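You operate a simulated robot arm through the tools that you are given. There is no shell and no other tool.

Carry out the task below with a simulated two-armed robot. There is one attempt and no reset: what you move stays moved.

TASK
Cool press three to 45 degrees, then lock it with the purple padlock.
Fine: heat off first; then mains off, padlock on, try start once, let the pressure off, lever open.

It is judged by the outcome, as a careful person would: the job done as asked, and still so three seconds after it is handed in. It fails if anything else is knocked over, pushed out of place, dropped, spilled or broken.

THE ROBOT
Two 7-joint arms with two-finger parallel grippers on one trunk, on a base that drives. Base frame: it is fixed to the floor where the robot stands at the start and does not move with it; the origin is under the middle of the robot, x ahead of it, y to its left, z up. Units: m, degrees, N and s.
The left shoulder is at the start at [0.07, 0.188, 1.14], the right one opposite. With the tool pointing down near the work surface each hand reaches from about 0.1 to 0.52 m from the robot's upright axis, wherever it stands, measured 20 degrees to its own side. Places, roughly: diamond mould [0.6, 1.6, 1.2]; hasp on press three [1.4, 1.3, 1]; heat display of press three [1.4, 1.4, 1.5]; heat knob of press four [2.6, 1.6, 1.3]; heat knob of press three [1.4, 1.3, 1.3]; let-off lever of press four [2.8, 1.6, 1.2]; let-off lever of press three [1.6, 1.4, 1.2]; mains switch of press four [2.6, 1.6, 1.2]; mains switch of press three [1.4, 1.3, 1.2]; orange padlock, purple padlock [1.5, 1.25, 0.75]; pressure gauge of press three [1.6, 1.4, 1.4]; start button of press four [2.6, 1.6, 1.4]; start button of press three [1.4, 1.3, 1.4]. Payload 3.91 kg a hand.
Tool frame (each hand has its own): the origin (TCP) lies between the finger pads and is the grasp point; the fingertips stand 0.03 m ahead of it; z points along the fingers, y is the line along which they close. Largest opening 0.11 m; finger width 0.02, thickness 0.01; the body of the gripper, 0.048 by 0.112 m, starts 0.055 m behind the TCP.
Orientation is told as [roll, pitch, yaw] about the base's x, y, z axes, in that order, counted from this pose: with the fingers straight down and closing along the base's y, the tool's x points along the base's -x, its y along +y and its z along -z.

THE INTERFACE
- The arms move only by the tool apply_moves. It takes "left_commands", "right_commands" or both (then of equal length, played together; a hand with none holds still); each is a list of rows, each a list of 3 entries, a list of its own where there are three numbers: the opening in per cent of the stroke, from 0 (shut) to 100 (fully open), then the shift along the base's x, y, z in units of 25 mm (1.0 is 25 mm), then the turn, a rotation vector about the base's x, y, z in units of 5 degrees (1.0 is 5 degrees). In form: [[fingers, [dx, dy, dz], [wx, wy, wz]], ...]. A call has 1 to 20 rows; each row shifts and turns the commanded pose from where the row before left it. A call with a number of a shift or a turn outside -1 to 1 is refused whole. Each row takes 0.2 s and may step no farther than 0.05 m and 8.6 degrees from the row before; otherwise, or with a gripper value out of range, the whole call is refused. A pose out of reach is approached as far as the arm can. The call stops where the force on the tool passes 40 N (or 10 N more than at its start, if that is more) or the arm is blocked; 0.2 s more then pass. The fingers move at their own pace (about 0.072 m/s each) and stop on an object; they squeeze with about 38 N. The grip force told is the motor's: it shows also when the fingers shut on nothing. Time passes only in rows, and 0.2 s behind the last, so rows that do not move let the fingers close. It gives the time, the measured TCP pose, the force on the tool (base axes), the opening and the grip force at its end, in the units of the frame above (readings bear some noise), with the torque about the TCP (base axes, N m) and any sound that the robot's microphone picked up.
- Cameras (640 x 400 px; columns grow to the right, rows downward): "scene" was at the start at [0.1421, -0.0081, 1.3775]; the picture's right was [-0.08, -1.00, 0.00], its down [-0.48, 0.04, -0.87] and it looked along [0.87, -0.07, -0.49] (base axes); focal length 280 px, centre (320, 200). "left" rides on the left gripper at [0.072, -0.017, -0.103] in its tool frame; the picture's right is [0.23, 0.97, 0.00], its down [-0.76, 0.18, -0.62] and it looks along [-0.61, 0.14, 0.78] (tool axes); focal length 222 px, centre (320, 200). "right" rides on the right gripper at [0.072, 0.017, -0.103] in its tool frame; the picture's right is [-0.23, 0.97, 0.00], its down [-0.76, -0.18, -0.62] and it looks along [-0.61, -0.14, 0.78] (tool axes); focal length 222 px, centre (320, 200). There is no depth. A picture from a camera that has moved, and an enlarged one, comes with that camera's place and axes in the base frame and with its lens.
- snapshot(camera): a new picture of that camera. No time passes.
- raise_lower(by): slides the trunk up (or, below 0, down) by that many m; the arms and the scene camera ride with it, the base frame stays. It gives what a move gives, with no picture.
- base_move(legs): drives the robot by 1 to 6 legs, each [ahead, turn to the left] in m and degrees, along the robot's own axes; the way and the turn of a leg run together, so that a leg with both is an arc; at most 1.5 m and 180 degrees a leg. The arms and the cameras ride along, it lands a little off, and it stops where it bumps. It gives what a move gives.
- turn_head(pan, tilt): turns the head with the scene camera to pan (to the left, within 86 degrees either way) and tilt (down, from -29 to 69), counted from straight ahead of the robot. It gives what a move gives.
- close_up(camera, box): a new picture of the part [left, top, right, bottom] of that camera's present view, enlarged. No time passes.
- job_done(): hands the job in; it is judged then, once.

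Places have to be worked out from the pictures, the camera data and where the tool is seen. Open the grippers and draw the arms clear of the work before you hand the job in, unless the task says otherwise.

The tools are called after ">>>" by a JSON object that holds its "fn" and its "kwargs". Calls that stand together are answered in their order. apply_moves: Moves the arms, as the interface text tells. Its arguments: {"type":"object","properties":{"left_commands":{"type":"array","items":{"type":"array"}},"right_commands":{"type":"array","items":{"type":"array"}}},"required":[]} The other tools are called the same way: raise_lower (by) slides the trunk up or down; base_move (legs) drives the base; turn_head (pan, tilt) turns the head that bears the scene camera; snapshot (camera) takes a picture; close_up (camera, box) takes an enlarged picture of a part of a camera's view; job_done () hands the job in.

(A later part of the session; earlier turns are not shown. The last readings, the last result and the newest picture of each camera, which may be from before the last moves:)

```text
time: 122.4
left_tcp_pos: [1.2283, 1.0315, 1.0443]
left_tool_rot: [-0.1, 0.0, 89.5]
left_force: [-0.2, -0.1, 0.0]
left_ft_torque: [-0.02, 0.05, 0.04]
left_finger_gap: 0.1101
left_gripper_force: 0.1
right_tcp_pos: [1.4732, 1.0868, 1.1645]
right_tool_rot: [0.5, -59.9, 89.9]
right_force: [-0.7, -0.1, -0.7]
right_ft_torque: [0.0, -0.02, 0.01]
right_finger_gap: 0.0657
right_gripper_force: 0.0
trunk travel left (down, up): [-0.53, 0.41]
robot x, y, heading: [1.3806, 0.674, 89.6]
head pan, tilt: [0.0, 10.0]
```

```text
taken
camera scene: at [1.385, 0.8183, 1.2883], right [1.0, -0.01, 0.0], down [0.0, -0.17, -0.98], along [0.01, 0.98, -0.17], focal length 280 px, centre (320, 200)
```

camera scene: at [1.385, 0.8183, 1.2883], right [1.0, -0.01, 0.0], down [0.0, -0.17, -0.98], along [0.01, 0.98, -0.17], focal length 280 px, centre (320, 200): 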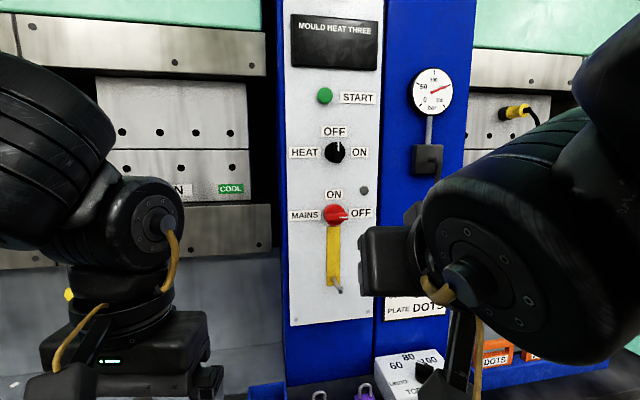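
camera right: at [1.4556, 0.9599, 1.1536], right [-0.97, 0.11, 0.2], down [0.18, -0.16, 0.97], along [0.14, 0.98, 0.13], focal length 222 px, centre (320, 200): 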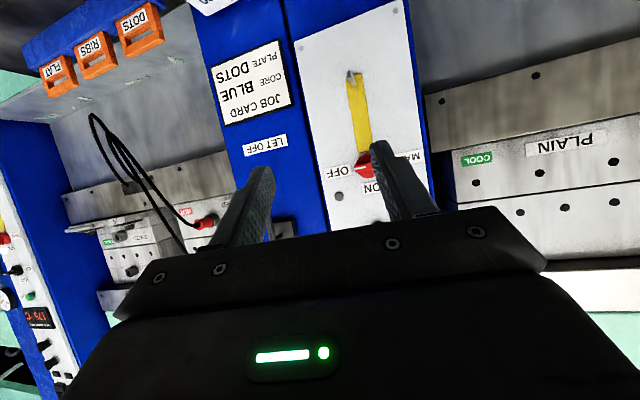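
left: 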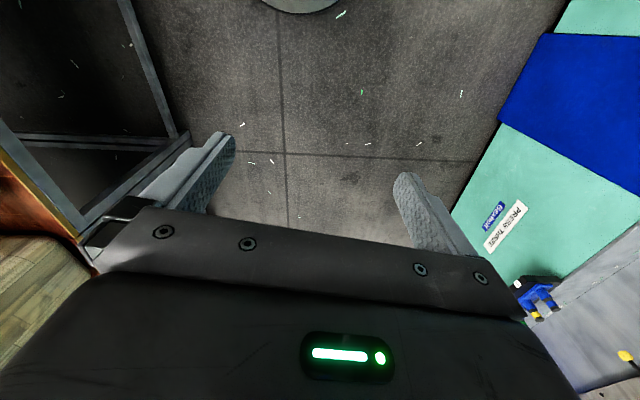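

I zoom in on the hook and tilt the head down to see the padlocks.

>>> {"fn": "close_up", "kwargs": {"camera": "right", "box": [300, 40, 420, 115]}}

>>> {"fn": "close_up", "kwargs": {"camera": "scene", "box": [280, 190, 400, 300]}}

>>> {"fn": "turn_head", "kwargs": {"pan": 0, "tilt": 40}}

>>> {"fn": "snapshot", "kwargs": {"camera": "scene"}}

>>> {"fn": "close_up", "kwargs": {"camera": "scene", "box": [270, 180, 430, 280]}}

```text
5.33 times, centred on (360, 78) of right
camera zoom: at [1.4556, 0.9599, 1.1536], right [-0.97, 0.11, 0.2], down [0.18, -0.16, 0.97], along [0.14, 0.98, 0.13], focal length 1185 px, centre (107, 853)
```

zoom: 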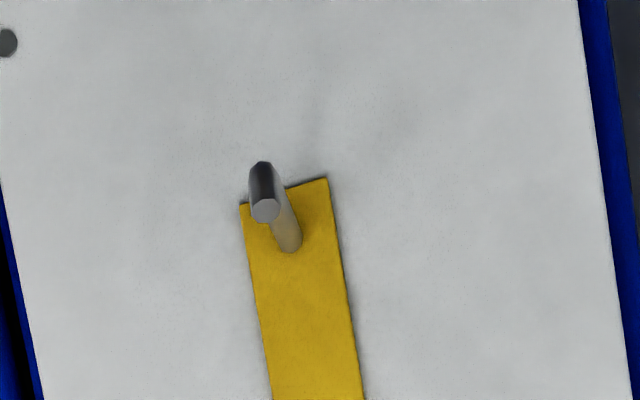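

```text
3.64 times, centred on (340, 245) of scene
camera zoom: at [1.385, 0.8183, 1.2883], right [1.0, -0.01, 0.0], down [0.0, -0.17, -0.98], along [0.01, 0.98, -0.17], focal length 1020 px, centre (247, 36)
```

zoom: 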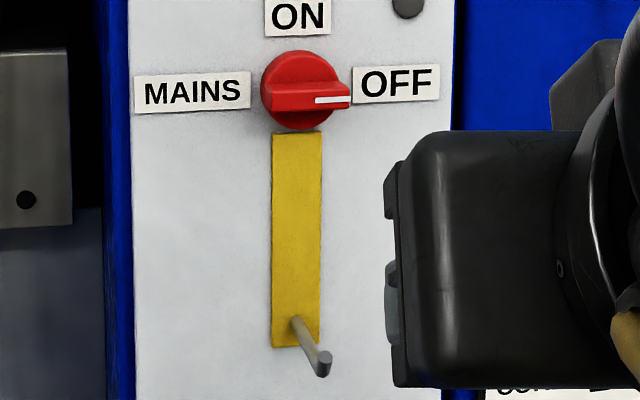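

```text
time: 123.4
left_tcp_pos: [1.2264, 1.0306, 1.0444]
left_tool_rot: [0.0, 0.1, 89.5]
left_force: [0.1, 1.1, -0.4]
left_ft_torque: [0.01, -0.01, -0.01]
left_finger_gap: 0.1099
left_gripper_force: 0.1
right_tcp_pos: [1.4709, 1.0863, 1.166]
right_tool_rot: [0.5, -60.1, 89.8]
right_force: [-0.3, 0.0, -0.4]
right_ft_torque: [-0.02, 0.01, -0.06]
right_finger_gap: 0.0661
right_gripper_force: 0.1
trunk travel left (down, up): [-0.53, 0.41]
robot x, y, heading: [1.3823, 0.6749, 89.6]
head pan, tilt: [0.0, 40.0]
```

```text
taken
camera scene: at [1.3839, 0.8103, 1.2407], right [1.0, -0.01, 0.0], down [-0.01, -0.64, -0.77], along [0.01, 0.77, -0.64], focal length 280 px, centre (320, 200)
```

scene: 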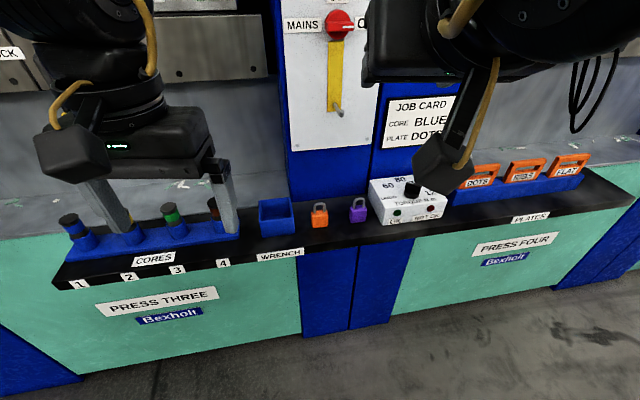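

```text
4.00 times, centred on (350, 230) of scene
camera zoom: at [1.3839, 0.8103, 1.2407], right [1.0, -0.01, 0.0], down [-0.01, -0.64, -0.77], along [0.01, 0.77, -0.64], focal length 1122 px, centre (200, 80)
```

zoom: 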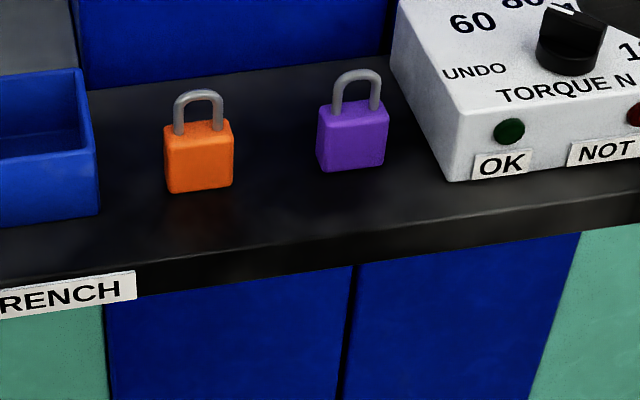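

The whole press row is turned about 10° (padlock and hook too; hook rod from [1.418,1.363] to tip [1.428,1.306] at z ≈ 1.027, tip bent up). To see the shackle while threading it, I roll the hand 180° about its own axis so its camera sits on top, first half now.

>>> {"fn": "apply_moves", "kwargs": {"right_commands": [[60, [0, 0, 0], [0, 0.974, -0.5625]], [60, [0, 0, 0], [0, 0.974, -0.5625]], [60, [0, 0, 0], [0, 0.974, -0.5625]], [60, [0, 0, 0], [0, 0.974, -0.5625]], [60, [0, 0, 0], [0, 0.974, -0.5625]], [60, [0, 0, 0], [0, 0.974, -0.5625]], [60, [0, 0, 0], [0, 0.974, -0.5625]], [60, [0, 0, 0], [0, 0.974, -0.5625]], [60, [0, 0, 0], [0, 0.974, -0.5625]], [60, [0, 0, 0], [0, 0.974, -0.5625]], [60, [0, 0, 0], [0, 0.974, -0.5625]], [60, [0, 0, 0], [0, 0.974, -0.5625]], [60, [0, 0, 0], [0, 0.974, -0.5625]], [60, [0, 0, 0], [0, 0.974, -0.5625]], [60, [0, 0, 0], [0, 0.974, -0.5625]], [60, [0, 0, 0], [0, 0.974, -0.5625]]]}}

>>> {"fn": "apply_moves", "kwargs": {"right_commands": [[60, [0, 0, 0], [0, 0.974, -0.5625]], [60, [0, 0, 0], [0, 0.974, -0.5625]], [60, [0, 0, 0], [0, 0.974, -0.5625]], [60, [0, 0, 0], [0, 0.974, -0.5625]], [60, [0, 0, 0], [0, 0.974, -0.5625]], [60, [0, 0, 0], [0, 0.974, -0.5625]], [60, [0, 0, 0], [0, 0.974, -0.5625]], [60, [0, 0, 0], [0, 0.974, -0.5625]], [60, [0, 0, 0], [0, 0.974, -0.5625]], [60, [0, 0, 0], [0, 0.974, -0.5625]], [60, [0, 0, 0], [0, 0.974, -0.5625]], [60, [0, 0, 0], [0, 0.974, -0.5625]], [60, [0, 0, 0], [0, 0.974, -0.5625]], [60, [0, 0, 0], [0, 0.974, -0.5625]], [60, [0, 0, 0], [0, 0.974, -0.5625]], [60, [0, 0, 0], [0, 0.974, -0.5625]]]}}

>>> {"fn": "snapshot", "kwargs": {"camera": "right"}}

>>> {"fn": "snapshot", "kwargs": {"camera": "scene"}}

```text
time: 126.8
left_tcp_pos: [1.2266, 1.0309, 1.0444]
left_tool_rot: [0.0, 0.0, 89.5]
left_force: [-0.6, -0.1, -0.4]
left_ft_torque: [-0.01, 0.01, 0.0]
left_finger_gap: 0.11
left_gripper_force: 0.2
right_tcp_pos: [1.4719, 1.087, 1.166]
right_tool_rot: [60.5, 0.0, -0.1]
right_force: [-0.3, -0.4, -0.6]
right_ft_torque: [-0.01, 0.0, 0.01]
right_finger_gap: 0.0659
right_gripper_force: 0.0
trunk travel left (down, up): [-0.53, 0.41]
robot x, y, heading: [1.3826, 0.6783, 89.3]
head pan, tilt: [0.0, 40.0]
```

```text
time: 130.2
left_tcp_pos: [1.2278, 1.0316, 1.0438]
left_tool_rot: [0.0, 0.0, 89.5]
left_force: [-0.2, 0.0, -0.5]
left_ft_torque: [0.0, 0.0, 0.02]
left_finger_gap: 0.1101
left_gripper_force: 0.0
right_tcp_pos: [1.4721, 1.0872, 1.1649]
right_tool_rot: [0.3, 59.9, -90.2]
right_force: [-0.2, 0.1, -0.5]
right_ft_torque: [0.04, 0.0, -0.02]
right_finger_gap: 0.0661
right_gripper_force: 0.0
trunk travel left (down, up): [-0.53, 0.41]
robot x, y, heading: [1.3787, 0.6759, 89.8]
head pan, tilt: [0.0, 40.0]
```

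```text
taken
camera right: at [1.4875, 1.0329, 1.2783], right [0.97, -0.12, -0.19], down [-0.18, -0.92, -0.35], along [-0.14, 0.37, -0.92], focal length 222 px, centre (320, 200)
```

right: 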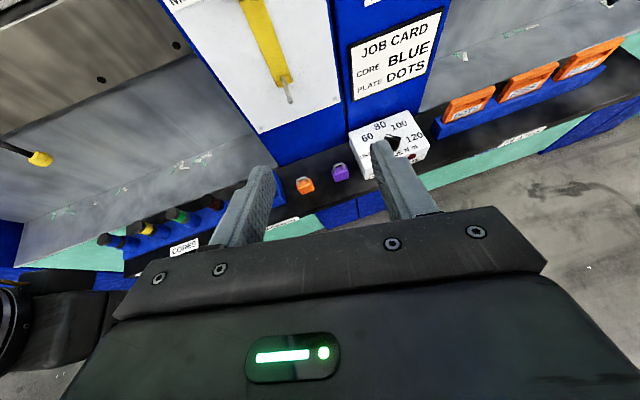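

```text
taken
camera scene: at [1.3838, 0.8102, 1.2407], right [1.0, -0.01, 0.0], down [-0.01, -0.64, -0.77], along [0.01, 0.77, -0.64], focal length 280 px, centre (320, 200)
```

scene: 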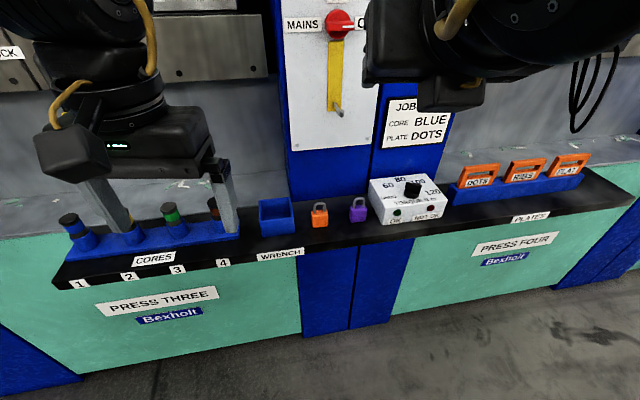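

The camera now sits on top and sees the padlock and hook well. I yaw the hand 10° to square it with the press, then lower the trunk 0.30 m, still in front of the shelf.

>>> {"fn": "apply_moves", "kwargs": {"right_commands": [[60, [0.1, -0.2, 0], [0, 0, 1]], [60, [0.1, -0.2, 0], [0, 0, 1]]]}}

>>> {"fn": "raise_lower", "kwargs": {"by": -0.3}}

>>> {"fn": "snapshot", "kwargs": {"camera": "right"}}

>>> {"fn": "snapshot", "kwargs": {"camera": "scene"}}

```text
time: 130.8
left_tcp_pos: [1.2277, 1.0321, 1.0446]
left_tool_rot: [0.0, 0.0, 89.5]
left_force: [0.3, -0.5, -0.4]
left_ft_torque: [0.03, 0.0, -0.04]
left_finger_gap: 0.1099
left_gripper_force: 0.0
right_tcp_pos: [1.4765, 1.077, 1.1643]
right_tool_rot: [0.5, 60.0, -79.9]
right_force: [-0.1, 0.3, 0.5]
right_ft_torque: [0.04, -0.02, -0.01]
right_finger_gap: 0.0659
right_gripper_force: 0.0
trunk travel left (down, up): [-0.53, 0.41]
robot x, y, heading: [1.3787, 0.6766, 89.6]
head pan, tilt: [0.0, 40.0]
```

```text
time: 133.8
left_tcp_pos: [1.2271, 1.0318, 0.7439]
left_tool_rot: [-0.1, 0.0, 89.6]
left_force: [-1.1, -0.3, -0.5]
left_ft_torque: [0.0, 0.02, 0.0]
left_finger_gap: 0.1098
left_gripper_force: 0.1
right_tcp_pos: [1.4762, 1.0758, 0.8649]
right_tool_rot: [0.5, 60.0, -79.9]
right_force: [-0.3, -0.2, -0.3]
right_ft_torque: [-0.02, 0.0, 0.01]
right_finger_gap: 0.066
right_gripper_force: 0.1
trunk travel left (down, up): [-0.23, 0.71]
robot x, y, heading: [1.3805, 0.6763, 89.3]
head pan, tilt: [0.0, 40.0]
```

```text
taken
camera right: at [1.5008, 1.0259, 0.9783], right [0.98, 0.05, -0.19], down [-0.02, -0.94, -0.35], along [-0.2, 0.35, -0.92], focal length 222 px, centre (320, 200)
```

right: 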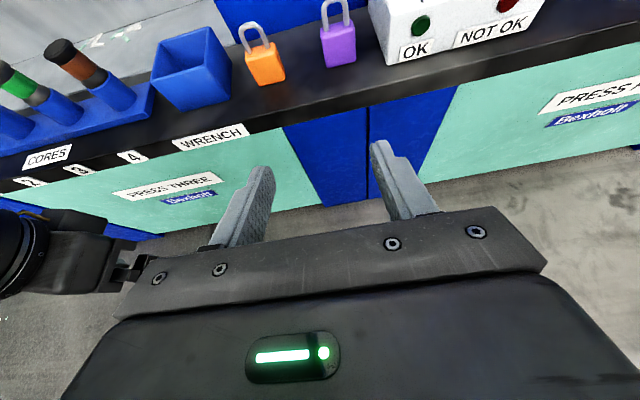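

```text
taken
camera scene: at [1.3838, 0.8101, 0.9407], right [1.0, -0.01, 0.0], down [-0.01, -0.64, -0.77], along [0.01, 0.77, -0.64], focal length 280 px, centre (320, 200)
```

scene: 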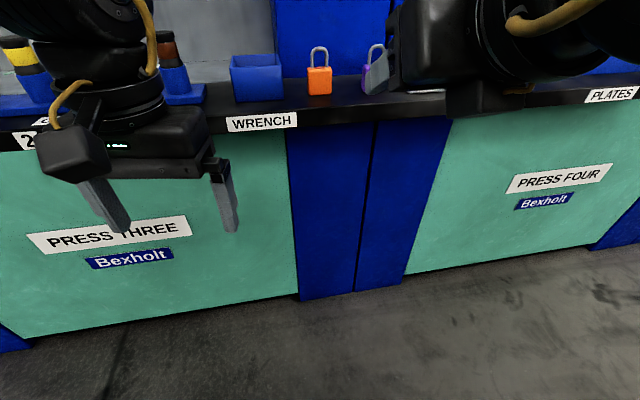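

Both views put the padlock's front face at about [1.476, 1.273] with body centre z ≈ 0.805. I move to a pre-grasp spot 0.1 m back along the tool axis, fingers at about 53 mm.

>>> {"fn": "apply_moves", "kwargs": {"right_commands": [[48, [0.16, 1, 0.03], [0, 0, 0]], [48, [0.16, 1, 0.03], [0, 0, 0]], [48, [0.16, 1, 0.03], [0, 0, 0]], [48, [0.16, 1, 0.03], [0, 0, 0]]]}}

>>> {"fn": "snapshot", "kwargs": {"camera": "right"}}

```text
time: 134.8
left_tcp_pos: [1.2275, 1.032, 0.7446]
left_tool_rot: [0.0, 0.0, 89.4]
left_force: [0.0, -0.3, -0.2]
left_ft_torque: [-0.02, 0.0, -0.02]
left_finger_gap: 0.11
left_gripper_force: 0.0
right_tcp_pos: [1.495, 1.1766, 0.867]
right_tool_rot: [0.4, 59.8, -79.9]
right_force: [0.4, -0.4, 0.5]
right_ft_torque: [-0.02, -0.01, 0.03]
right_finger_gap: 0.0525
right_gripper_force: 0.0
trunk travel left (down, up): [-0.23, 0.71]
robot x, y, heading: [1.3821, 0.6734, 89.3]
head pan, tilt: [0.0, 40.0]
```

```text
taken
camera right: at [1.5197, 1.126, 0.9808], right [0.98, 0.05, -0.19], down [-0.02, -0.94, -0.35], along [-0.2, 0.34, -0.92], focal length 222 px, centre (320, 200)
```

right: 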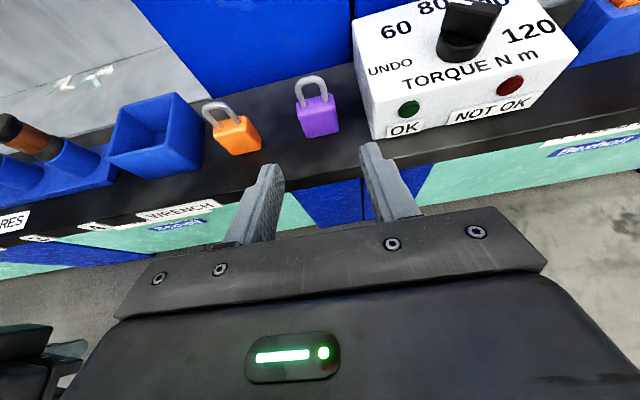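

The position is confirmed (front bottom at [1.4755, 1.273]). I approach along the tool axis, three fifths of the way first.

>>> {"fn": "apply_moves", "kwargs": {"right_commands": [[48, [-0.14, 0.715, -0.392], [0, 0, 0]], [48, [-0.14, 0.715, -0.392], [0, 0, 0]], [48, [-0.14, 0.715, -0.392], [0, 0, 0]]]}}

>>> {"fn": "snapshot", "kwargs": {"camera": "right"}}

```text
time: 135.6
left_tcp_pos: [1.2271, 1.0323, 0.7444]
left_tool_rot: [0.0, -0.1, 89.5]
left_force: [0.2, 0.5, -0.3]
left_ft_torque: [0.01, 0.01, 0.01]
left_finger_gap: 0.1099
left_gripper_force: 0.0
right_tcp_pos: [1.4823, 1.229, 0.838]
right_tool_rot: [0.6, 60.0, -79.9]
right_force: [-0.1, 0.1, -0.5]
right_ft_torque: [0.0, -0.01, -0.03]
right_finger_gap: 0.0529
right_gripper_force: 0.0
trunk travel left (down, up): [-0.23, 0.71]
robot x, y, heading: [1.3843, 0.6774, 89.3]
head pan, tilt: [0.0, 40.0]
```

```text
taken
camera right: at [1.5067, 1.1787, 0.9525], right [0.98, 0.05, -0.19], down [-0.02, -0.94, -0.35], along [-0.2, 0.34, -0.92], focal length 222 px, centre (320, 200)
```

right: 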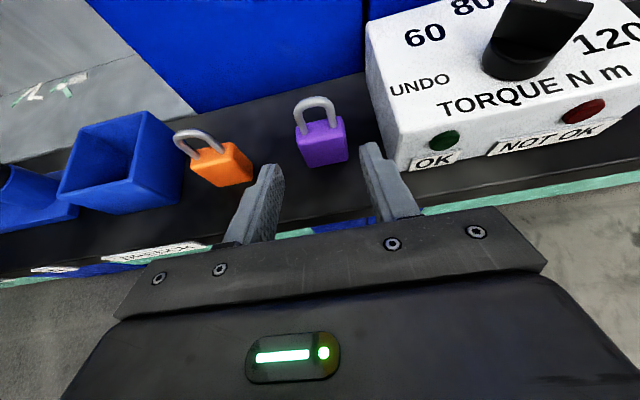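

The padlock lies centrally between the fingers and the right finger clears the torque box. I go the last 0.04 m.

>>> {"fn": "apply_moves", "kwargs": {"right_commands": [[48, [-0.1, 0.74, -0.4], [0, 0, 0]], [48, [-0.1, 0.74, -0.4], [0, 0, 0]]]}}

>>> {"fn": "snapshot", "kwargs": {"camera": "right"}}

>>> {"fn": "snapshot", "kwargs": {"camera": "scene"}}

```text
time: 136.2
left_tcp_pos: [1.2283, 1.0326, 0.7444]
left_tool_rot: [-0.1, 0.0, 89.5]
left_force: [0.6, -0.6, 0.4]
left_ft_torque: [-0.01, 0.01, 0.0]
left_finger_gap: 0.11
left_gripper_force: 0.0
right_tcp_pos: [1.4773, 1.2674, 0.819]
right_tool_rot: [0.5, 60.0, -80.0]
right_force: [0.3, 0.6, 0.3]
right_ft_torque: [-0.03, -0.01, 0.03]
right_finger_gap: 0.053
right_gripper_force: 0.1
trunk travel left (down, up): [-0.23, 0.71]
robot x, y, heading: [1.382, 0.6744, 89.4]
head pan, tilt: [0.0, 40.0]
```

```text
taken
camera right: at [1.5021, 1.2173, 0.9336], right [0.98, 0.05, -0.19], down [-0.02, -0.94, -0.35], along [-0.2, 0.34, -0.92], focal length 222 px, centre (320, 200)
```

right: 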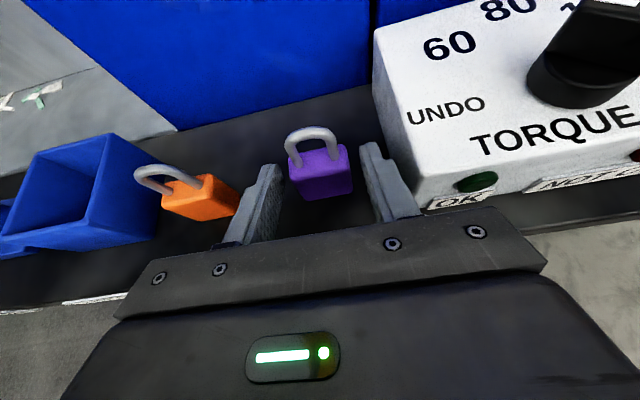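

```text
taken
camera scene: at [1.3839, 0.8106, 0.9406], right [1.0, -0.01, 0.0], down [-0.01, -0.64, -0.77], along [0.01, 0.77, -0.64], focal length 280 px, centre (320, 200)
```

scene: 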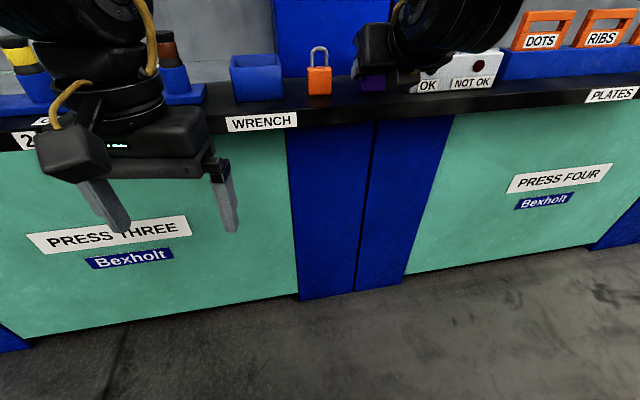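

The padlock's body is centred between the finger pads. I close on it gently in steps.

>>> {"fn": "apply_moves", "kwargs": {"right_commands": [[36, [0, 0, 0], [0, 0, 0]], [25, [0, 0, 0], [0, 0, 0]], [15, [0, 0, 0], [0, 0, 0]], [15, [0, 0, 0], [0, 0, 0]]]}}

>>> {"fn": "snapshot", "kwargs": {"camera": "right"}}

```text
time: 137.2
left_tcp_pos: [1.2281, 1.0309, 0.7449]
left_tool_rot: [0.0, 0.0, 89.4]
left_force: [0.2, 0.1, -0.2]
left_ft_torque: [-0.01, 0.01, 0.01]
left_finger_gap: 0.1102
left_gripper_force: 0.1
right_tcp_pos: [1.4782, 1.2674, 0.8207]
right_tool_rot: [0.5, 60.0, -79.9]
right_force: [-0.2, 0.0, 0.1]
right_ft_torque: [-0.03, 0.06, 0.02]
right_finger_gap: 0.037
right_gripper_force: 37.7
trunk travel left (down, up): [-0.23, 0.71]
robot x, y, heading: [1.3791, 0.6766, 89.3]
head pan, tilt: [0.0, 40.0]
```

```text
taken
camera right: at [1.502, 1.2169, 0.9339], right [0.98, 0.05, -0.19], down [-0.02, -0.94, -0.35], along [-0.2, 0.34, -0.92], focal length 222 px, centre (320, 200)
```

right: 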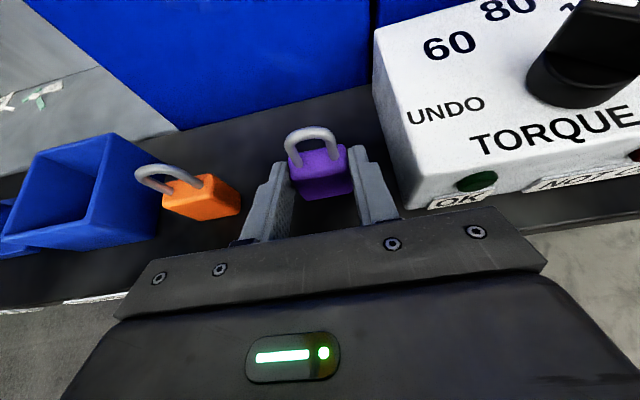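

The padlock is held (gap 37 mm). I lift it straight up, then draw back from the shelf.

>>> {"fn": "apply_moves", "kwargs": {"right_commands": [[15, [0, 0, 0.6], [0, 0, 0]], [15, [0, 0, 0.8], [0, 0, 0]], [15, [0, 0, 0.8], [0, 0, 0]], [15, [0, -0.5, 0.5], [0, 0, 0]], [15, [0, -1, 0], [0, 0, 0]], [15, [0, -1, 0], [0, 0, 0]], [15, [0, -1, 0], [0, 0, 0]]]}}

>>> {"fn": "snapshot", "kwargs": {"camera": "right"}}

```text
time: 138.8
left_tcp_pos: [1.2271, 1.0311, 0.7442]
left_tool_rot: [-0.1, 0.0, 89.4]
left_force: [0.1, -0.1, 0.1]
left_ft_torque: [0.0, -0.01, 0.02]
left_finger_gap: 0.1101
left_gripper_force: 0.0
right_tcp_pos: [1.4787, 1.1776, 0.8853]
right_tool_rot: [0.4, 60.0, -80.0]
right_force: [0.4, 0.0, -0.9]
right_ft_torque: [-0.02, -0.02, 0.0]
right_finger_gap: 0.0369
right_gripper_force: 38.2
trunk travel left (down, up): [-0.23, 0.71]
robot x, y, heading: [1.379, 0.6773, 89.6]
head pan, tilt: [0.0, 40.0]
```

```text
taken
camera right: at [1.5018, 1.1275, 0.9998], right [0.98, 0.05, -0.19], down [-0.02, -0.94, -0.35], along [-0.2, 0.35, -0.92], focal length 222 px, centre (320, 200)
```

right: 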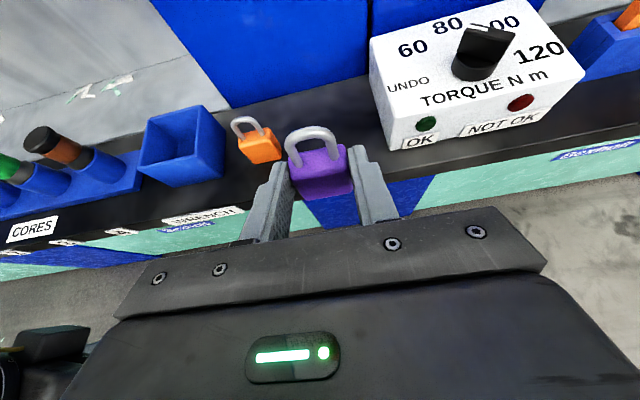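

I zoom in to measure the shackle relative to the hand.

>>> {"fn": "close_up", "kwargs": {"camera": "right", "box": [260, 110, 380, 210]}}

```text
4.00 times, centred on (320, 160) of right
camera zoom: at [1.5018, 1.1275, 0.9998], right [0.98, 0.05, -0.19], down [-0.02, -0.94, -0.35], along [-0.2, 0.35, -0.92], focal length 888 px, centre (320, 360)
```

zoom: 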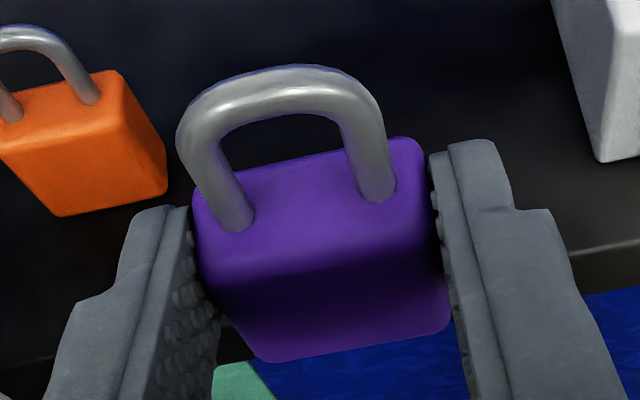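

The shackle opening's centre is about [-0.005, +0.017, +0.014] from the TCP, 16 mm wide and 23 mm high. I raise the trunk 0.13 m and move in front of the hook, staying short of it.

>>> {"fn": "raise_lower", "kwargs": {"by": 0.132}}

>>> {"fn": "apply_moves", "kwargs": {"right_commands": [[15, [-0.5, 0, 0], [0, 0, 0]], [15, [-0.5, 0.3, 0], [0, 0, 0]], [15, [-0.4, 0.3, 0], [0, 0, 0]]]}}

>>> {"fn": "snapshot", "kwargs": {"camera": "right"}}

>>> {"fn": "turn_head", "kwargs": {"pan": -5, "tilt": 20}}

>>> {"fn": "snapshot", "kwargs": {"camera": "scene"}}

```text
time: 140.4
left_tcp_pos: [1.2275, 1.0307, 0.8765]
left_tool_rot: [0.0, 0.0, 89.5]
left_force: [0.0, 0.0, -0.1]
left_ft_torque: [0.02, 0.01, 0.02]
left_finger_gap: 0.1101
left_gripper_force: 0.0
right_tcp_pos: [1.4764, 1.178, 1.0178]
right_tool_rot: [0.6, 60.0, -79.9]
right_force: [0.4, -0.3, -0.4]
right_ft_torque: [-0.07, 0.02, 0.02]
right_finger_gap: 0.037
right_gripper_force: 38.0
trunk travel left (down, up): [-0.362, 0.578]
robot x, y, heading: [1.3795, 0.6737, 89.7]
head pan, tilt: [0.0, 40.0]
```

```text
time: 141.2
left_tcp_pos: [1.2265, 1.0314, 0.8764]
left_tool_rot: [0.1, 0.0, 89.6]
left_force: [-0.1, 0.7, 0.4]
left_ft_torque: [0.0, -0.01, -0.01]
left_finger_gap: 0.1102
left_gripper_force: 0.1
right_tcp_pos: [1.443, 1.1921, 1.0183]
right_tool_rot: [0.5, 60.0, -79.8]
right_force: [0.1, 0.0, -0.5]
right_ft_torque: [0.0, -0.03, 0.02]
right_finger_gap: 0.0371
right_gripper_force: 37.8
trunk travel left (down, up): [-0.362, 0.578]
robot x, y, heading: [1.3809, 0.6773, 89.4]
head pan, tilt: [0.0, 40.0]
```

```text
taken
camera right: at [1.4671, 1.1417, 1.1307], right [0.98, 0.05, -0.19], down [-0.02, -0.94, -0.35], along [-0.2, 0.35, -0.92], focal length 222 px, centre (320, 200)
```

right: 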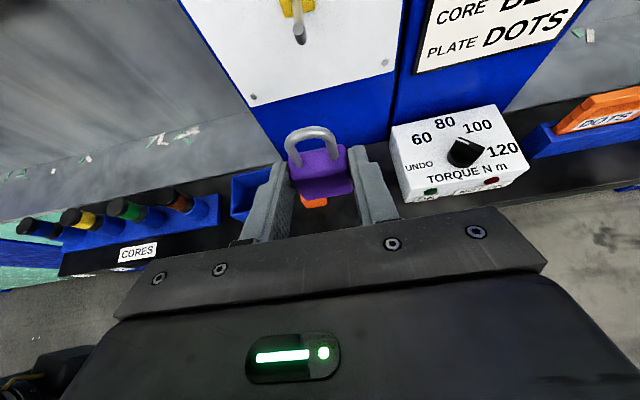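

```text
time: 142.0
left_tcp_pos: [1.2263, 1.031, 0.8756]
left_tool_rot: [0.1, 0.0, 89.5]
left_force: [-0.8, 0.6, -0.7]
left_ft_torque: [-0.02, -0.03, 0.01]
left_finger_gap: 0.1097
left_gripper_force: 0.1
right_tcp_pos: [1.443, 1.1922, 1.0167]
right_tool_rot: [0.5, 60.0, -79.9]
right_force: [-0.1, 0.3, -1.5]
right_ft_torque: [-0.02, 0.0, -0.01]
right_finger_gap: 0.037
right_gripper_force: 37.9
trunk travel left (down, up): [-0.362, 0.578]
robot x, y, heading: [1.3824, 0.6762, 89.3]
head pan, tilt: [-5.0, 20.0]
```

```text
taken
camera scene: at [1.3919, 0.818, 1.104], right [1.0, -0.1, 0.0], down [-0.03, -0.34, -0.94], along [0.09, 0.93, -0.34], focal length 280 px, centre (320, 200)
```

scene: 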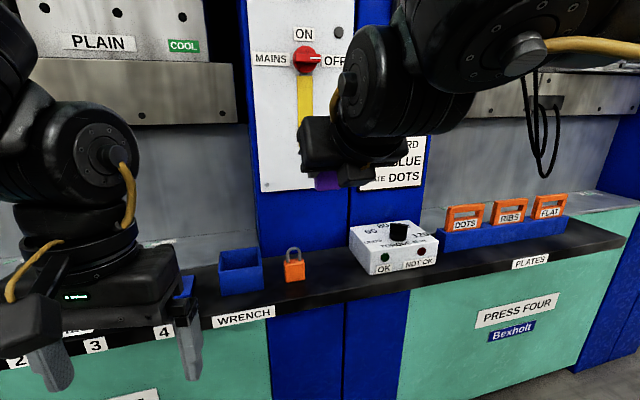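

The hook is visible at the top of the hand view. I enlarge it to locate it against the shackle.

>>> {"fn": "close_up", "kwargs": {"camera": "right", "box": [260, 0, 380, 75]}}

>>> {"fn": "close_up", "kwargs": {"camera": "right", "box": [260, 110, 380, 210]}}

```text
5.33 times, centred on (320, 38) of right
camera zoom: at [1.4678, 1.1416, 1.1307], right [0.98, 0.05, -0.19], down [-0.02, -0.94, -0.35], along [-0.2, 0.35, -0.92], focal length 1185 px, centre (320, 1067)
```

zoom: 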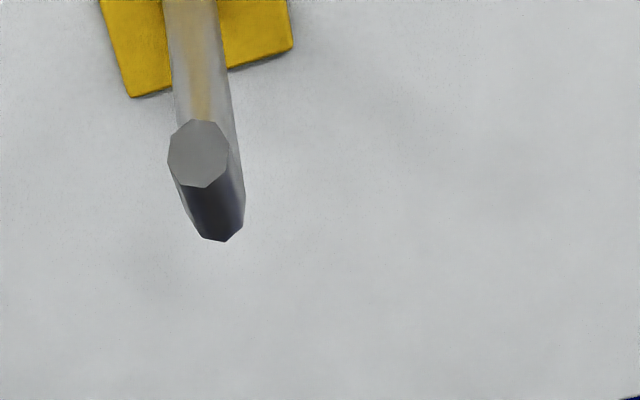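

```text
4.00 times, centred on (320, 160) of right
camera zoom: at [1.4678, 1.1416, 1.1307], right [0.98, 0.05, -0.19], down [-0.02, -0.94, -0.35], along [-0.2, 0.35, -0.92], focal length 888 px, centre (320, 360)
```

zoom: 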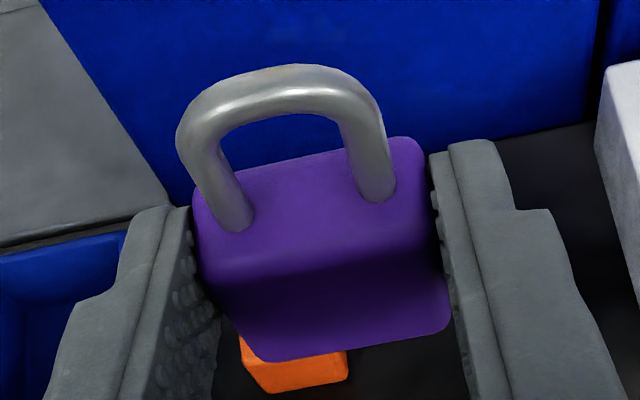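

The hook tip's top is at about [1.425, 1.302, 1.036], about 8 mm thick. I close in along the press normal to 0.06 m from the tip and measure again.

>>> {"fn": "apply_moves", "kwargs": {"right_commands": [[15, [-0.05, 0.65, 0], [0, 0, 0]], [15, [-0.05, 0.65, 0], [0, 0, 0]], [15, [0, 0, 0], [0, 0, 0]]]}}

>>> {"fn": "snapshot", "kwargs": {"camera": "right"}}

>>> {"fn": "close_up", "kwargs": {"camera": "right", "box": [260, 0, 380, 75]}}

```text
time: 142.8
left_tcp_pos: [1.2277, 1.0322, 0.8772]
left_tool_rot: [0.0, -0.1, 89.6]
left_force: [-0.4, 0.5, 0.1]
left_ft_torque: [-0.02, -0.01, -0.01]
left_finger_gap: 0.1099
left_gripper_force: 0.1
right_tcp_pos: [1.4416, 1.2255, 1.0184]
right_tool_rot: [0.4, 60.1, -80.0]
right_force: [-0.9, -0.1, 0.4]
right_ft_torque: [0.0, 0.0, 0.04]
right_finger_gap: 0.037
right_gripper_force: 37.8
trunk travel left (down, up): [-0.362, 0.578]
robot x, y, heading: [1.3764, 0.6802, 89.3]
head pan, tilt: [-5.0, 20.0]
```

```text
taken
camera right: at [1.4661, 1.175, 1.1316], right [0.98, 0.05, -0.19], down [-0.02, -0.94, -0.35], along [-0.2, 0.35, -0.92], focal length 222 px, centre (320, 200)
```

right: 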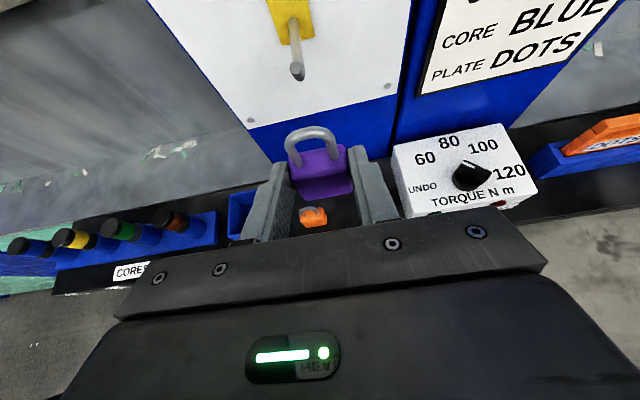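

```text
5.33 times, centred on (320, 38) of right
camera zoom: at [1.4661, 1.175, 1.1316], right [0.98, 0.05, -0.19], down [-0.02, -0.94, -0.35], along [-0.2, 0.35, -0.92], focal length 1185 px, centre (320, 1067)
```

zoom: 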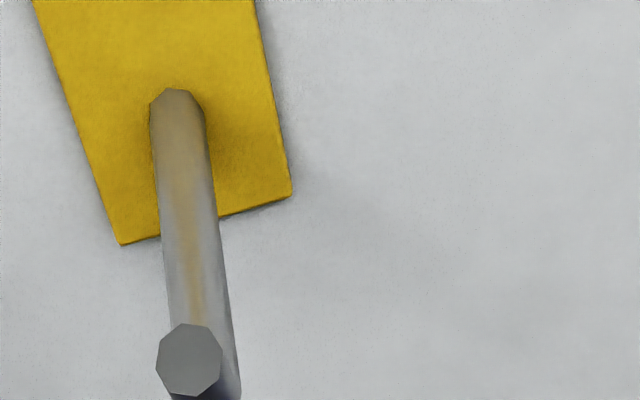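

Triangulated: hook tip top at about [1.427, 1.296, 1.040], rod at z 1.027; the shackle's centre is on its axis and height. I advance along the axis to about 15 mm before the tip and look.

>>> {"fn": "apply_moves", "kwargs": {"right_commands": [[15, [-0.09, 0.5, 0], [0, 0, 0]], [15, [-0.09, 0.5, 0], [0, 0, 0]], [15, [-0.09, 0.5, 0], [0, 0, 0]], [15, [0, 0, 0], [0, 0, 0]]]}}

>>> {"fn": "close_up", "kwargs": {"camera": "right", "box": [240, 60, 400, 210]}}

```text
time: 143.8
left_tcp_pos: [1.2276, 1.03, 0.8766]
left_tool_rot: [0.0, 0.0, 89.5]
left_force: [-0.1, 0.2, 0.1]
left_ft_torque: [0.03, 0.02, -0.01]
left_finger_gap: 0.11
left_gripper_force: 0.0
right_tcp_pos: [1.435, 1.2622, 1.0178]
right_tool_rot: [0.5, 60.0, -79.8]
right_force: [-0.5, -0.1, -1.4]
right_ft_torque: [-0.07, 0.0, -0.03]
right_finger_gap: 0.0372
right_gripper_force: 38.4
trunk travel left (down, up): [-0.362, 0.578]
robot x, y, heading: [1.381, 0.6769, 89.3]
head pan, tilt: [-5.0, 20.0]
```

```text
2.67 times, centred on (320, 135) of right
camera zoom: at [1.4589, 1.2122, 1.1311], right [0.98, 0.05, -0.19], down [-0.02, -0.94, -0.35], along [-0.2, 0.35, -0.92], focal length 592 px, centre (320, 373)
```

zoom: 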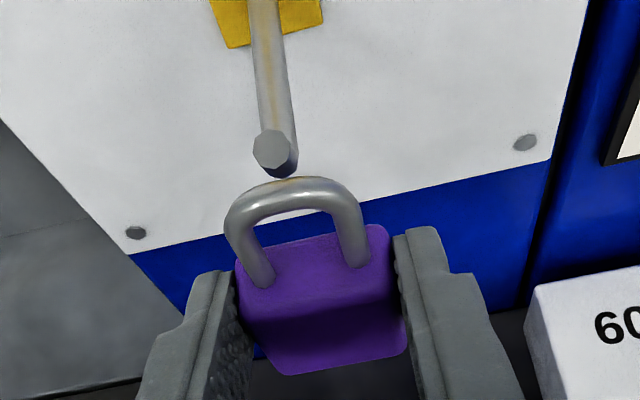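

Tip top is confirmed at [1.427, 1.294, 1.041], its underside near 1.029; the shackle mid is [1.431, 1.278] with its inner top at 1.0425. I raise 4 mm, shift 2 mm left, then advance 20 mm along the axis and check.

>>> {"fn": "apply_moves", "kwargs": {"right_commands": [[15, [-0.08, 0, 0.16], [0, 0, 0]], [15, [0, 0, 0], [0, 0, 0]]]}}

>>> {"fn": "close_up", "kwargs": {"camera": "right", "box": [240, 60, 400, 210]}}

```text
time: 144.4
left_tcp_pos: [1.2272, 1.0324, 0.8751]
left_tool_rot: [0.0, 0.0, 89.5]
left_force: [-0.2, -0.7, 0.4]
left_ft_torque: [0.02, -0.03, 0.01]
left_finger_gap: 0.11
left_gripper_force: 0.1
right_tcp_pos: [1.4322, 1.2637, 1.0216]
right_tool_rot: [0.4, 60.0, -79.8]
right_force: [0.2, 0.5, -0.7]
right_ft_torque: [-0.04, -0.04, 0.0]
right_finger_gap: 0.0371
right_gripper_force: 38.2
trunk travel left (down, up): [-0.362, 0.578]
robot x, y, heading: [1.3816, 0.6769, 89.6]
head pan, tilt: [-5.0, 20.0]
```

```text
2.67 times, centred on (320, 135) of right
camera zoom: at [1.4569, 1.2127, 1.1347], right [0.98, 0.05, -0.19], down [-0.02, -0.94, -0.35], along [-0.2, 0.34, -0.92], focal length 592 px, centre (320, 373)
```

zoom: 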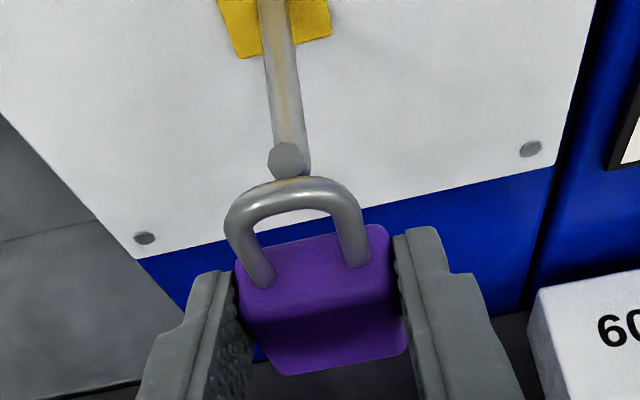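

The tip is centred on the shackle and level with its upper half. I advance 10 mm along the axis and check.

>>> {"fn": "apply_moves", "kwargs": {"right_commands": [[15, [-0.035, 0.2, 0], [0, 0, 0]], [15, [-0.035, 0.2, 0], [0, 0, 0]], [15, [-0.035, 0.2, 0], [0, 0, 0]]]}}

>>> {"fn": "close_up", "kwargs": {"camera": "right", "box": [240, 60, 400, 210]}}

```text
time: 145.2
left_tcp_pos: [1.2282, 1.0314, 0.8764]
left_tool_rot: [0.0, -0.1, 89.6]
left_force: [-0.1, -0.2, -1.1]
left_ft_torque: [0.03, 0.0, -0.01]
left_finger_gap: 0.11
left_gripper_force: 0.1
right_tcp_pos: [1.429, 1.2799, 1.022]
right_tool_rot: [0.5, 60.1, -79.9]
right_force: [-0.4, 2.3, 3.7]
right_ft_torque: [0.02, 0.01, -0.01]
right_finger_gap: 0.0371
right_gripper_force: 37.9
trunk travel left (down, up): [-0.362, 0.578]
robot x, y, heading: [1.3773, 0.6775, 89.5]
head pan, tilt: [-5.0, 20.0]
```

```text
2.67 times, centred on (320, 135) of right
camera zoom: at [1.4535, 1.2281, 1.1351], right [0.98, 0.05, -0.19], down [-0.02, -0.94, -0.35], along [-0.2, 0.35, -0.92], focal length 592 px, centre (320, 373)
```

zoom: 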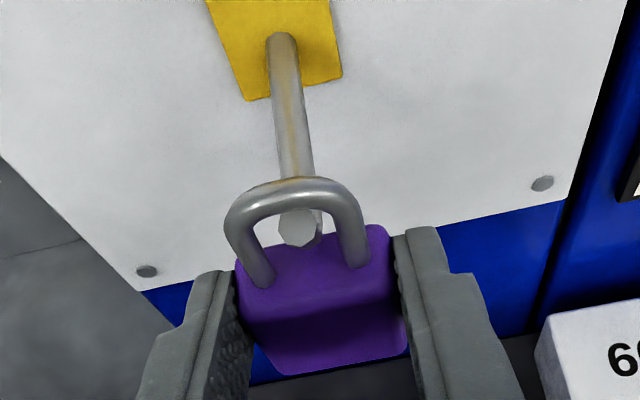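

The tip shows through the shackle opening, with only a light touch (upward 3.7 N). I raise 1.5 mm and go on along the axis.

>>> {"fn": "apply_moves", "kwargs": {"right_commands": [[15, [0, 0, 0.06], [0, 0, 0]], [15, [-0.035, 0.2, 0], [0, 0, 0]], [15, [-0.035, 0.2, 0], [0, 0, 0]]]}}

>>> {"fn": "close_up", "kwargs": {"camera": "right", "box": [240, 60, 400, 210]}}

```text
time: 146.0
left_tcp_pos: [1.2274, 1.0313, 0.8759]
left_tool_rot: [0.0, 0.0, 89.5]
left_force: [0.3, -0.7, -0.2]
left_ft_torque: [-0.01, 0.03, -0.03]
left_finger_gap: 0.11
left_gripper_force: 0.1
right_tcp_pos: [1.4273, 1.2891, 1.024]
right_tool_rot: [0.5, 60.0, -79.9]
right_force: [-0.2, -0.3, -0.9]
right_ft_torque: [-0.04, -0.04, 0.0]
right_finger_gap: 0.0372
right_gripper_force: 38.6
trunk travel left (down, up): [-0.362, 0.578]
robot x, y, heading: [1.3806, 0.6775, 89.6]
head pan, tilt: [-5.0, 20.0]
```

```text
2.67 times, centred on (320, 135) of right
camera zoom: at [1.4519, 1.2386, 1.1369], right [0.98, 0.05, -0.19], down [-0.02, -0.94, -0.35], along [-0.2, 0.35, -0.92], focal length 592 px, centre (320, 373)
```

zoom: 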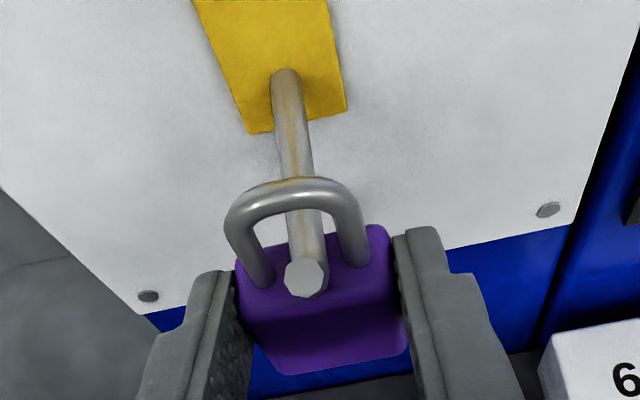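

The shackle is over the hook with no force. I advance 15 mm more along the rod.

>>> {"fn": "apply_moves", "kwargs": {"right_commands": [[15, [-0.035, 0.2, 0], [0, 0, 0]], [15, [-0.035, 0.2, 0], [0, 0, 0]], [15, [-0.035, 0.2, 0], [0, 0, 0]], [15, [0, 0, 0], [0, 0, 0]]]}}

>>> {"fn": "apply_moves", "kwargs": {"right_commands": [[15, [0, 0, -0.1], [0, 0, 0]], [15, [0, 0, -0.1], [0, 0, 0]], [15, [0, 0, -0.1], [0, 0, 0]]]}}

>>> {"fn": "close_up", "kwargs": {"camera": "right", "box": [240, 60, 400, 210]}}

```text
time: 147.0
left_tcp_pos: [1.2261, 1.0299, 0.8762]
left_tool_rot: [-0.1, 0.0, 89.5]
left_force: [-0.6, -0.7, 0.6]
left_ft_torque: [-0.01, 0.02, 0.0]
left_finger_gap: 0.1103
left_gripper_force: 0.0
right_tcp_pos: [1.4248, 1.3029, 1.0239]
right_tool_rot: [0.5, 60.1, -79.9]
right_force: [-0.2, -0.5, -1.3]
right_ft_torque: [-0.04, -0.01, -0.02]
right_finger_gap: 0.0372
right_gripper_force: 37.9
trunk travel left (down, up): [-0.362, 0.578]
robot x, y, heading: [1.3846, 0.6785, 89.4]
head pan, tilt: [-5.0, 20.0]
```

```text
time: 147.8
left_tcp_pos: [1.2273, 1.0321, 0.8755]
left_tool_rot: [-0.1, 0.0, 89.5]
left_force: [-0.1, -0.6, -0.4]
left_ft_torque: [0.0, -0.01, 0.01]
left_finger_gap: 0.11
left_gripper_force: 0.0
right_tcp_pos: [1.4249, 1.3036, 1.0175]
right_tool_rot: [0.4, 60.0, -79.9]
right_force: [-0.9, -0.2, -1.1]
right_ft_torque: [-0.02, 0.01, -0.01]
right_finger_gap: 0.0371
right_gripper_force: 37.9
trunk travel left (down, up): [-0.362, 0.578]
robot x, y, heading: [1.3812, 0.6766, 89.4]
head pan, tilt: [-5.0, 20.0]
```

```text
2.67 times, centred on (320, 135) of right
camera zoom: at [1.4489, 1.2525, 1.1294], right [0.98, 0.05, -0.19], down [-0.02, -0.94, -0.35], along [-0.2, 0.34, -0.92], focal length 592 px, centre (320, 373)
```

zoom: 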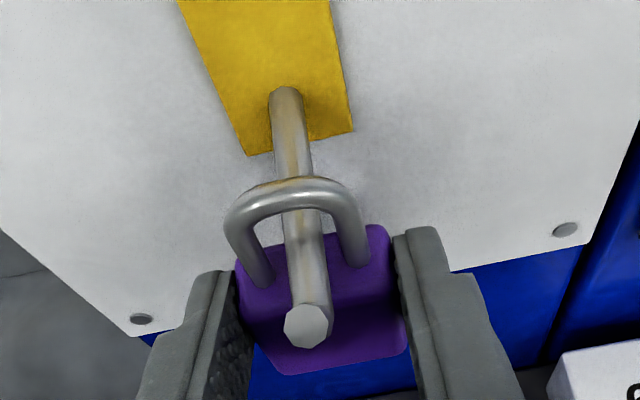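

The shackle hangs over the rod's middle. I lower slowly until it rests on the rod.

>>> {"fn": "apply_moves", "kwargs": {"right_commands": [[15, [0, 0, -0.06], [0, 0, 0]], [15, [0, 0, -0.06], [0, 0, 0]], [15, [0, 0, -0.06], [0, 0, 0]], [15, [0, 0, 0], [0, 0, 0]]]}}

>>> {"fn": "close_up", "kwargs": {"camera": "right", "box": [240, 60, 400, 210]}}

```text
time: 148.8
left_tcp_pos: [1.2273, 1.0318, 0.8753]
left_tool_rot: [0.0, 0.1, 89.5]
left_force: [0.1, -0.4, -0.3]
left_ft_torque: [-0.01, 0.02, 0.01]
left_finger_gap: 0.11
left_gripper_force: 0.0
right_tcp_pos: [1.4245, 1.3036, 1.0119]
right_tool_rot: [0.5, 60.0, -79.9]
right_force: [-0.4, 1.3, -0.3]
right_ft_torque: [-0.03, -0.01, -0.03]
right_finger_gap: 0.0371
right_gripper_force: 38.3
trunk travel left (down, up): [-0.362, 0.578]
robot x, y, heading: [1.3804, 0.6773, 89.5]
head pan, tilt: [-5.0, 20.0]
```

```text
2.67 times, centred on (320, 135) of right
camera zoom: at [1.4491, 1.2529, 1.1252], right [0.98, 0.05, -0.19], down [-0.02, -0.94, -0.35], along [-0.2, 0.34, -0.92], focal length 592 px, centre (320, 373)
```

zoom: 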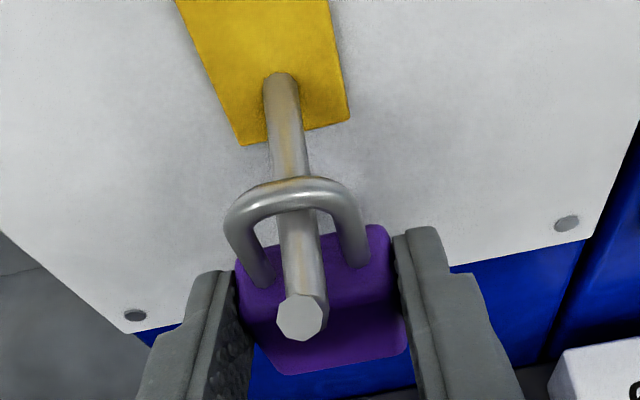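

Still no load on the rod; I lower further in 1 mm steps watching the force.

>>> {"fn": "apply_moves", "kwargs": {"right_commands": [[15, [0, 0, -0.05], [0, 0, 0]], [15, [0, 0, -0.05], [0, 0, 0]], [15, [0, 0, 0], [0, 0, 0]]]}}

>>> {"fn": "apply_moves", "kwargs": {"right_commands": [[15, [0, 0, -0.05], [0, 0, 0]], [15, [0, 0, -0.05], [0, 0, 0]], [15, [0, 0, 0], [0, 0, 0]]]}}

>>> {"fn": "close_up", "kwargs": {"camera": "right", "box": [240, 60, 400, 210]}}

```text
time: 149.6
left_tcp_pos: [1.2276, 1.0306, 0.8763]
left_tool_rot: [0.0, 0.0, 89.4]
left_force: [0.3, -0.4, -1.0]
left_ft_torque: [-0.01, 0.01, -0.01]
left_finger_gap: 0.11
left_gripper_force: 0.1
right_tcp_pos: [1.424, 1.302, 1.0105]
right_tool_rot: [0.2, 60.3, -80.1]
right_force: [2.1, 6.2, 16.1]
right_ft_torque: [0.19, 0.05, -0.09]
right_finger_gap: 0.0371
right_gripper_force: 37.8
trunk travel left (down, up): [-0.362, 0.578]
robot x, y, heading: [1.3837, 0.6745, 89.3]
head pan, tilt: [-5.0, 20.0]
```

```text
time: 150.4
left_tcp_pos: [1.2273, 1.0302, 0.8777]
left_tool_rot: [0.0, 0.0, 89.5]
left_force: [0.0, 0.4, 0.0]
left_ft_torque: [-0.01, 0.0, -0.03]
left_finger_gap: 0.1102
left_gripper_force: 0.1
right_tcp_pos: [1.4249, 1.2998, 1.0106]
right_tool_rot: [0.3, 60.5, -80.0]
right_force: [0.3, 8.7, 33.6]
right_ft_torque: [0.53, 0.09, -0.05]
right_finger_gap: 0.0373
right_gripper_force: 38.1
trunk travel left (down, up): [-0.362, 0.578]
robot x, y, heading: [1.3814, 0.6793, 89.5]
head pan, tilt: [-5.0, 20.0]
```

```text
2.67 times, centred on (320, 135) of right
camera zoom: at [1.4488, 1.2499, 1.1228], right [0.98, 0.05, -0.19], down [-0.02, -0.93, -0.36], along [-0.2, 0.35, -0.91], focal length 592 px, centre (320, 373)
```

zoom: 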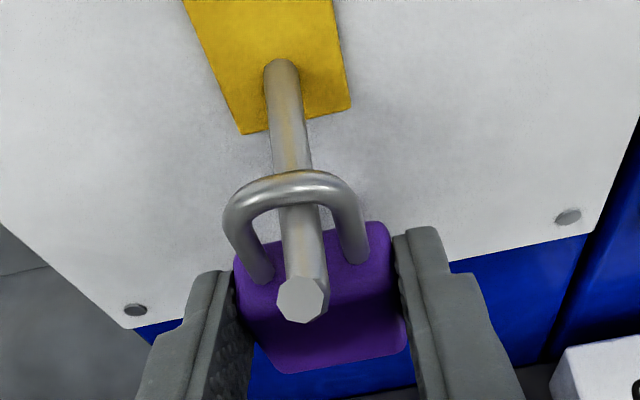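

The shackle now rests on the rod (33 N up). I ease the load off by raising the command about 3 mm, then open the fingers a little.

>>> {"fn": "apply_moves", "kwargs": {"right_commands": [[15, [0, 0, 0.13], [0, 0, 0]], [15, [0, 0, 0], [0, 0, 0]], [38, [0, 0, 0], [0, 0, 0]], [42, [0, 0, 0], [0, 0, 0]], [42, [0, 0, 0], [0, 0, 0]], [42, [0, 0, 0], [0, 0, 0]]]}}

>>> {"fn": "snapshot", "kwargs": {"camera": "right"}}

>>> {"fn": "close_up", "kwargs": {"camera": "right", "box": [240, 60, 400, 210]}}

```text
time: 151.8
left_tcp_pos: [1.2276, 1.0313, 0.877]
left_tool_rot: [-0.1, 0.0, 89.6]
left_force: [0.3, -0.3, 0.0]
left_ft_torque: [0.01, 0.05, 0.01]
left_finger_gap: 0.1099
left_gripper_force: 0.1
right_tcp_pos: [1.4244, 1.3029, 1.009]
right_tool_rot: [0.5, 60.0, -80.0]
right_force: [-0.8, -0.5, 0.3]
right_ft_torque: [-0.01, 0.02, 0.0]
right_finger_gap: 0.0461
right_gripper_force: 0.0
trunk travel left (down, up): [-0.362, 0.578]
robot x, y, heading: [1.3808, 0.6775, 89.5]
head pan, tilt: [-5.0, 20.0]
```

```text
taken
camera right: at [1.449, 1.2531, 1.1229], right [0.98, 0.05, -0.19], down [-0.02, -0.94, -0.35], along [-0.2, 0.34, -0.92], focal length 222 px, centre (320, 200)
```

right: 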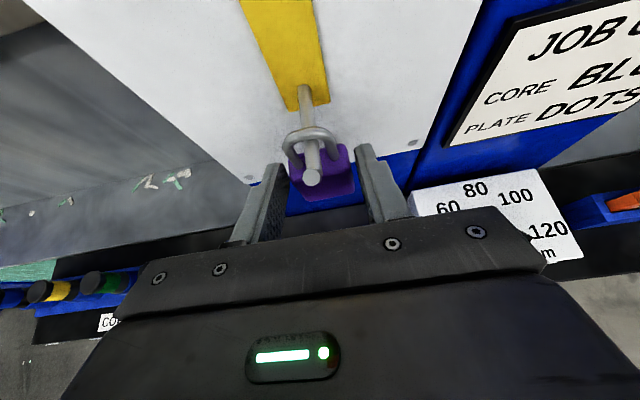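

```text
2.67 times, centred on (320, 135) of right
camera zoom: at [1.449, 1.2531, 1.1229], right [0.98, 0.05, -0.19], down [-0.02, -0.94, -0.35], along [-0.2, 0.34, -0.92], focal length 592 px, centre (320, 373)
```

zoom: 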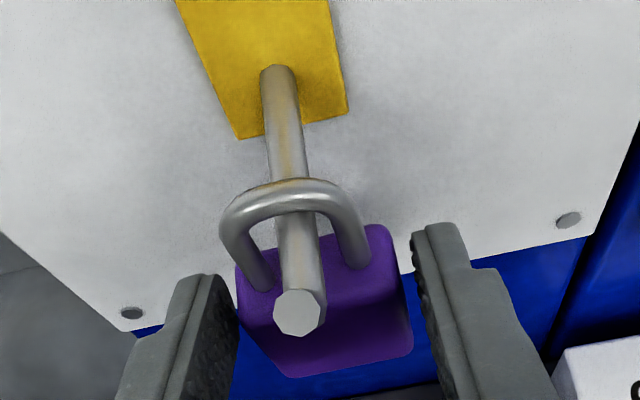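

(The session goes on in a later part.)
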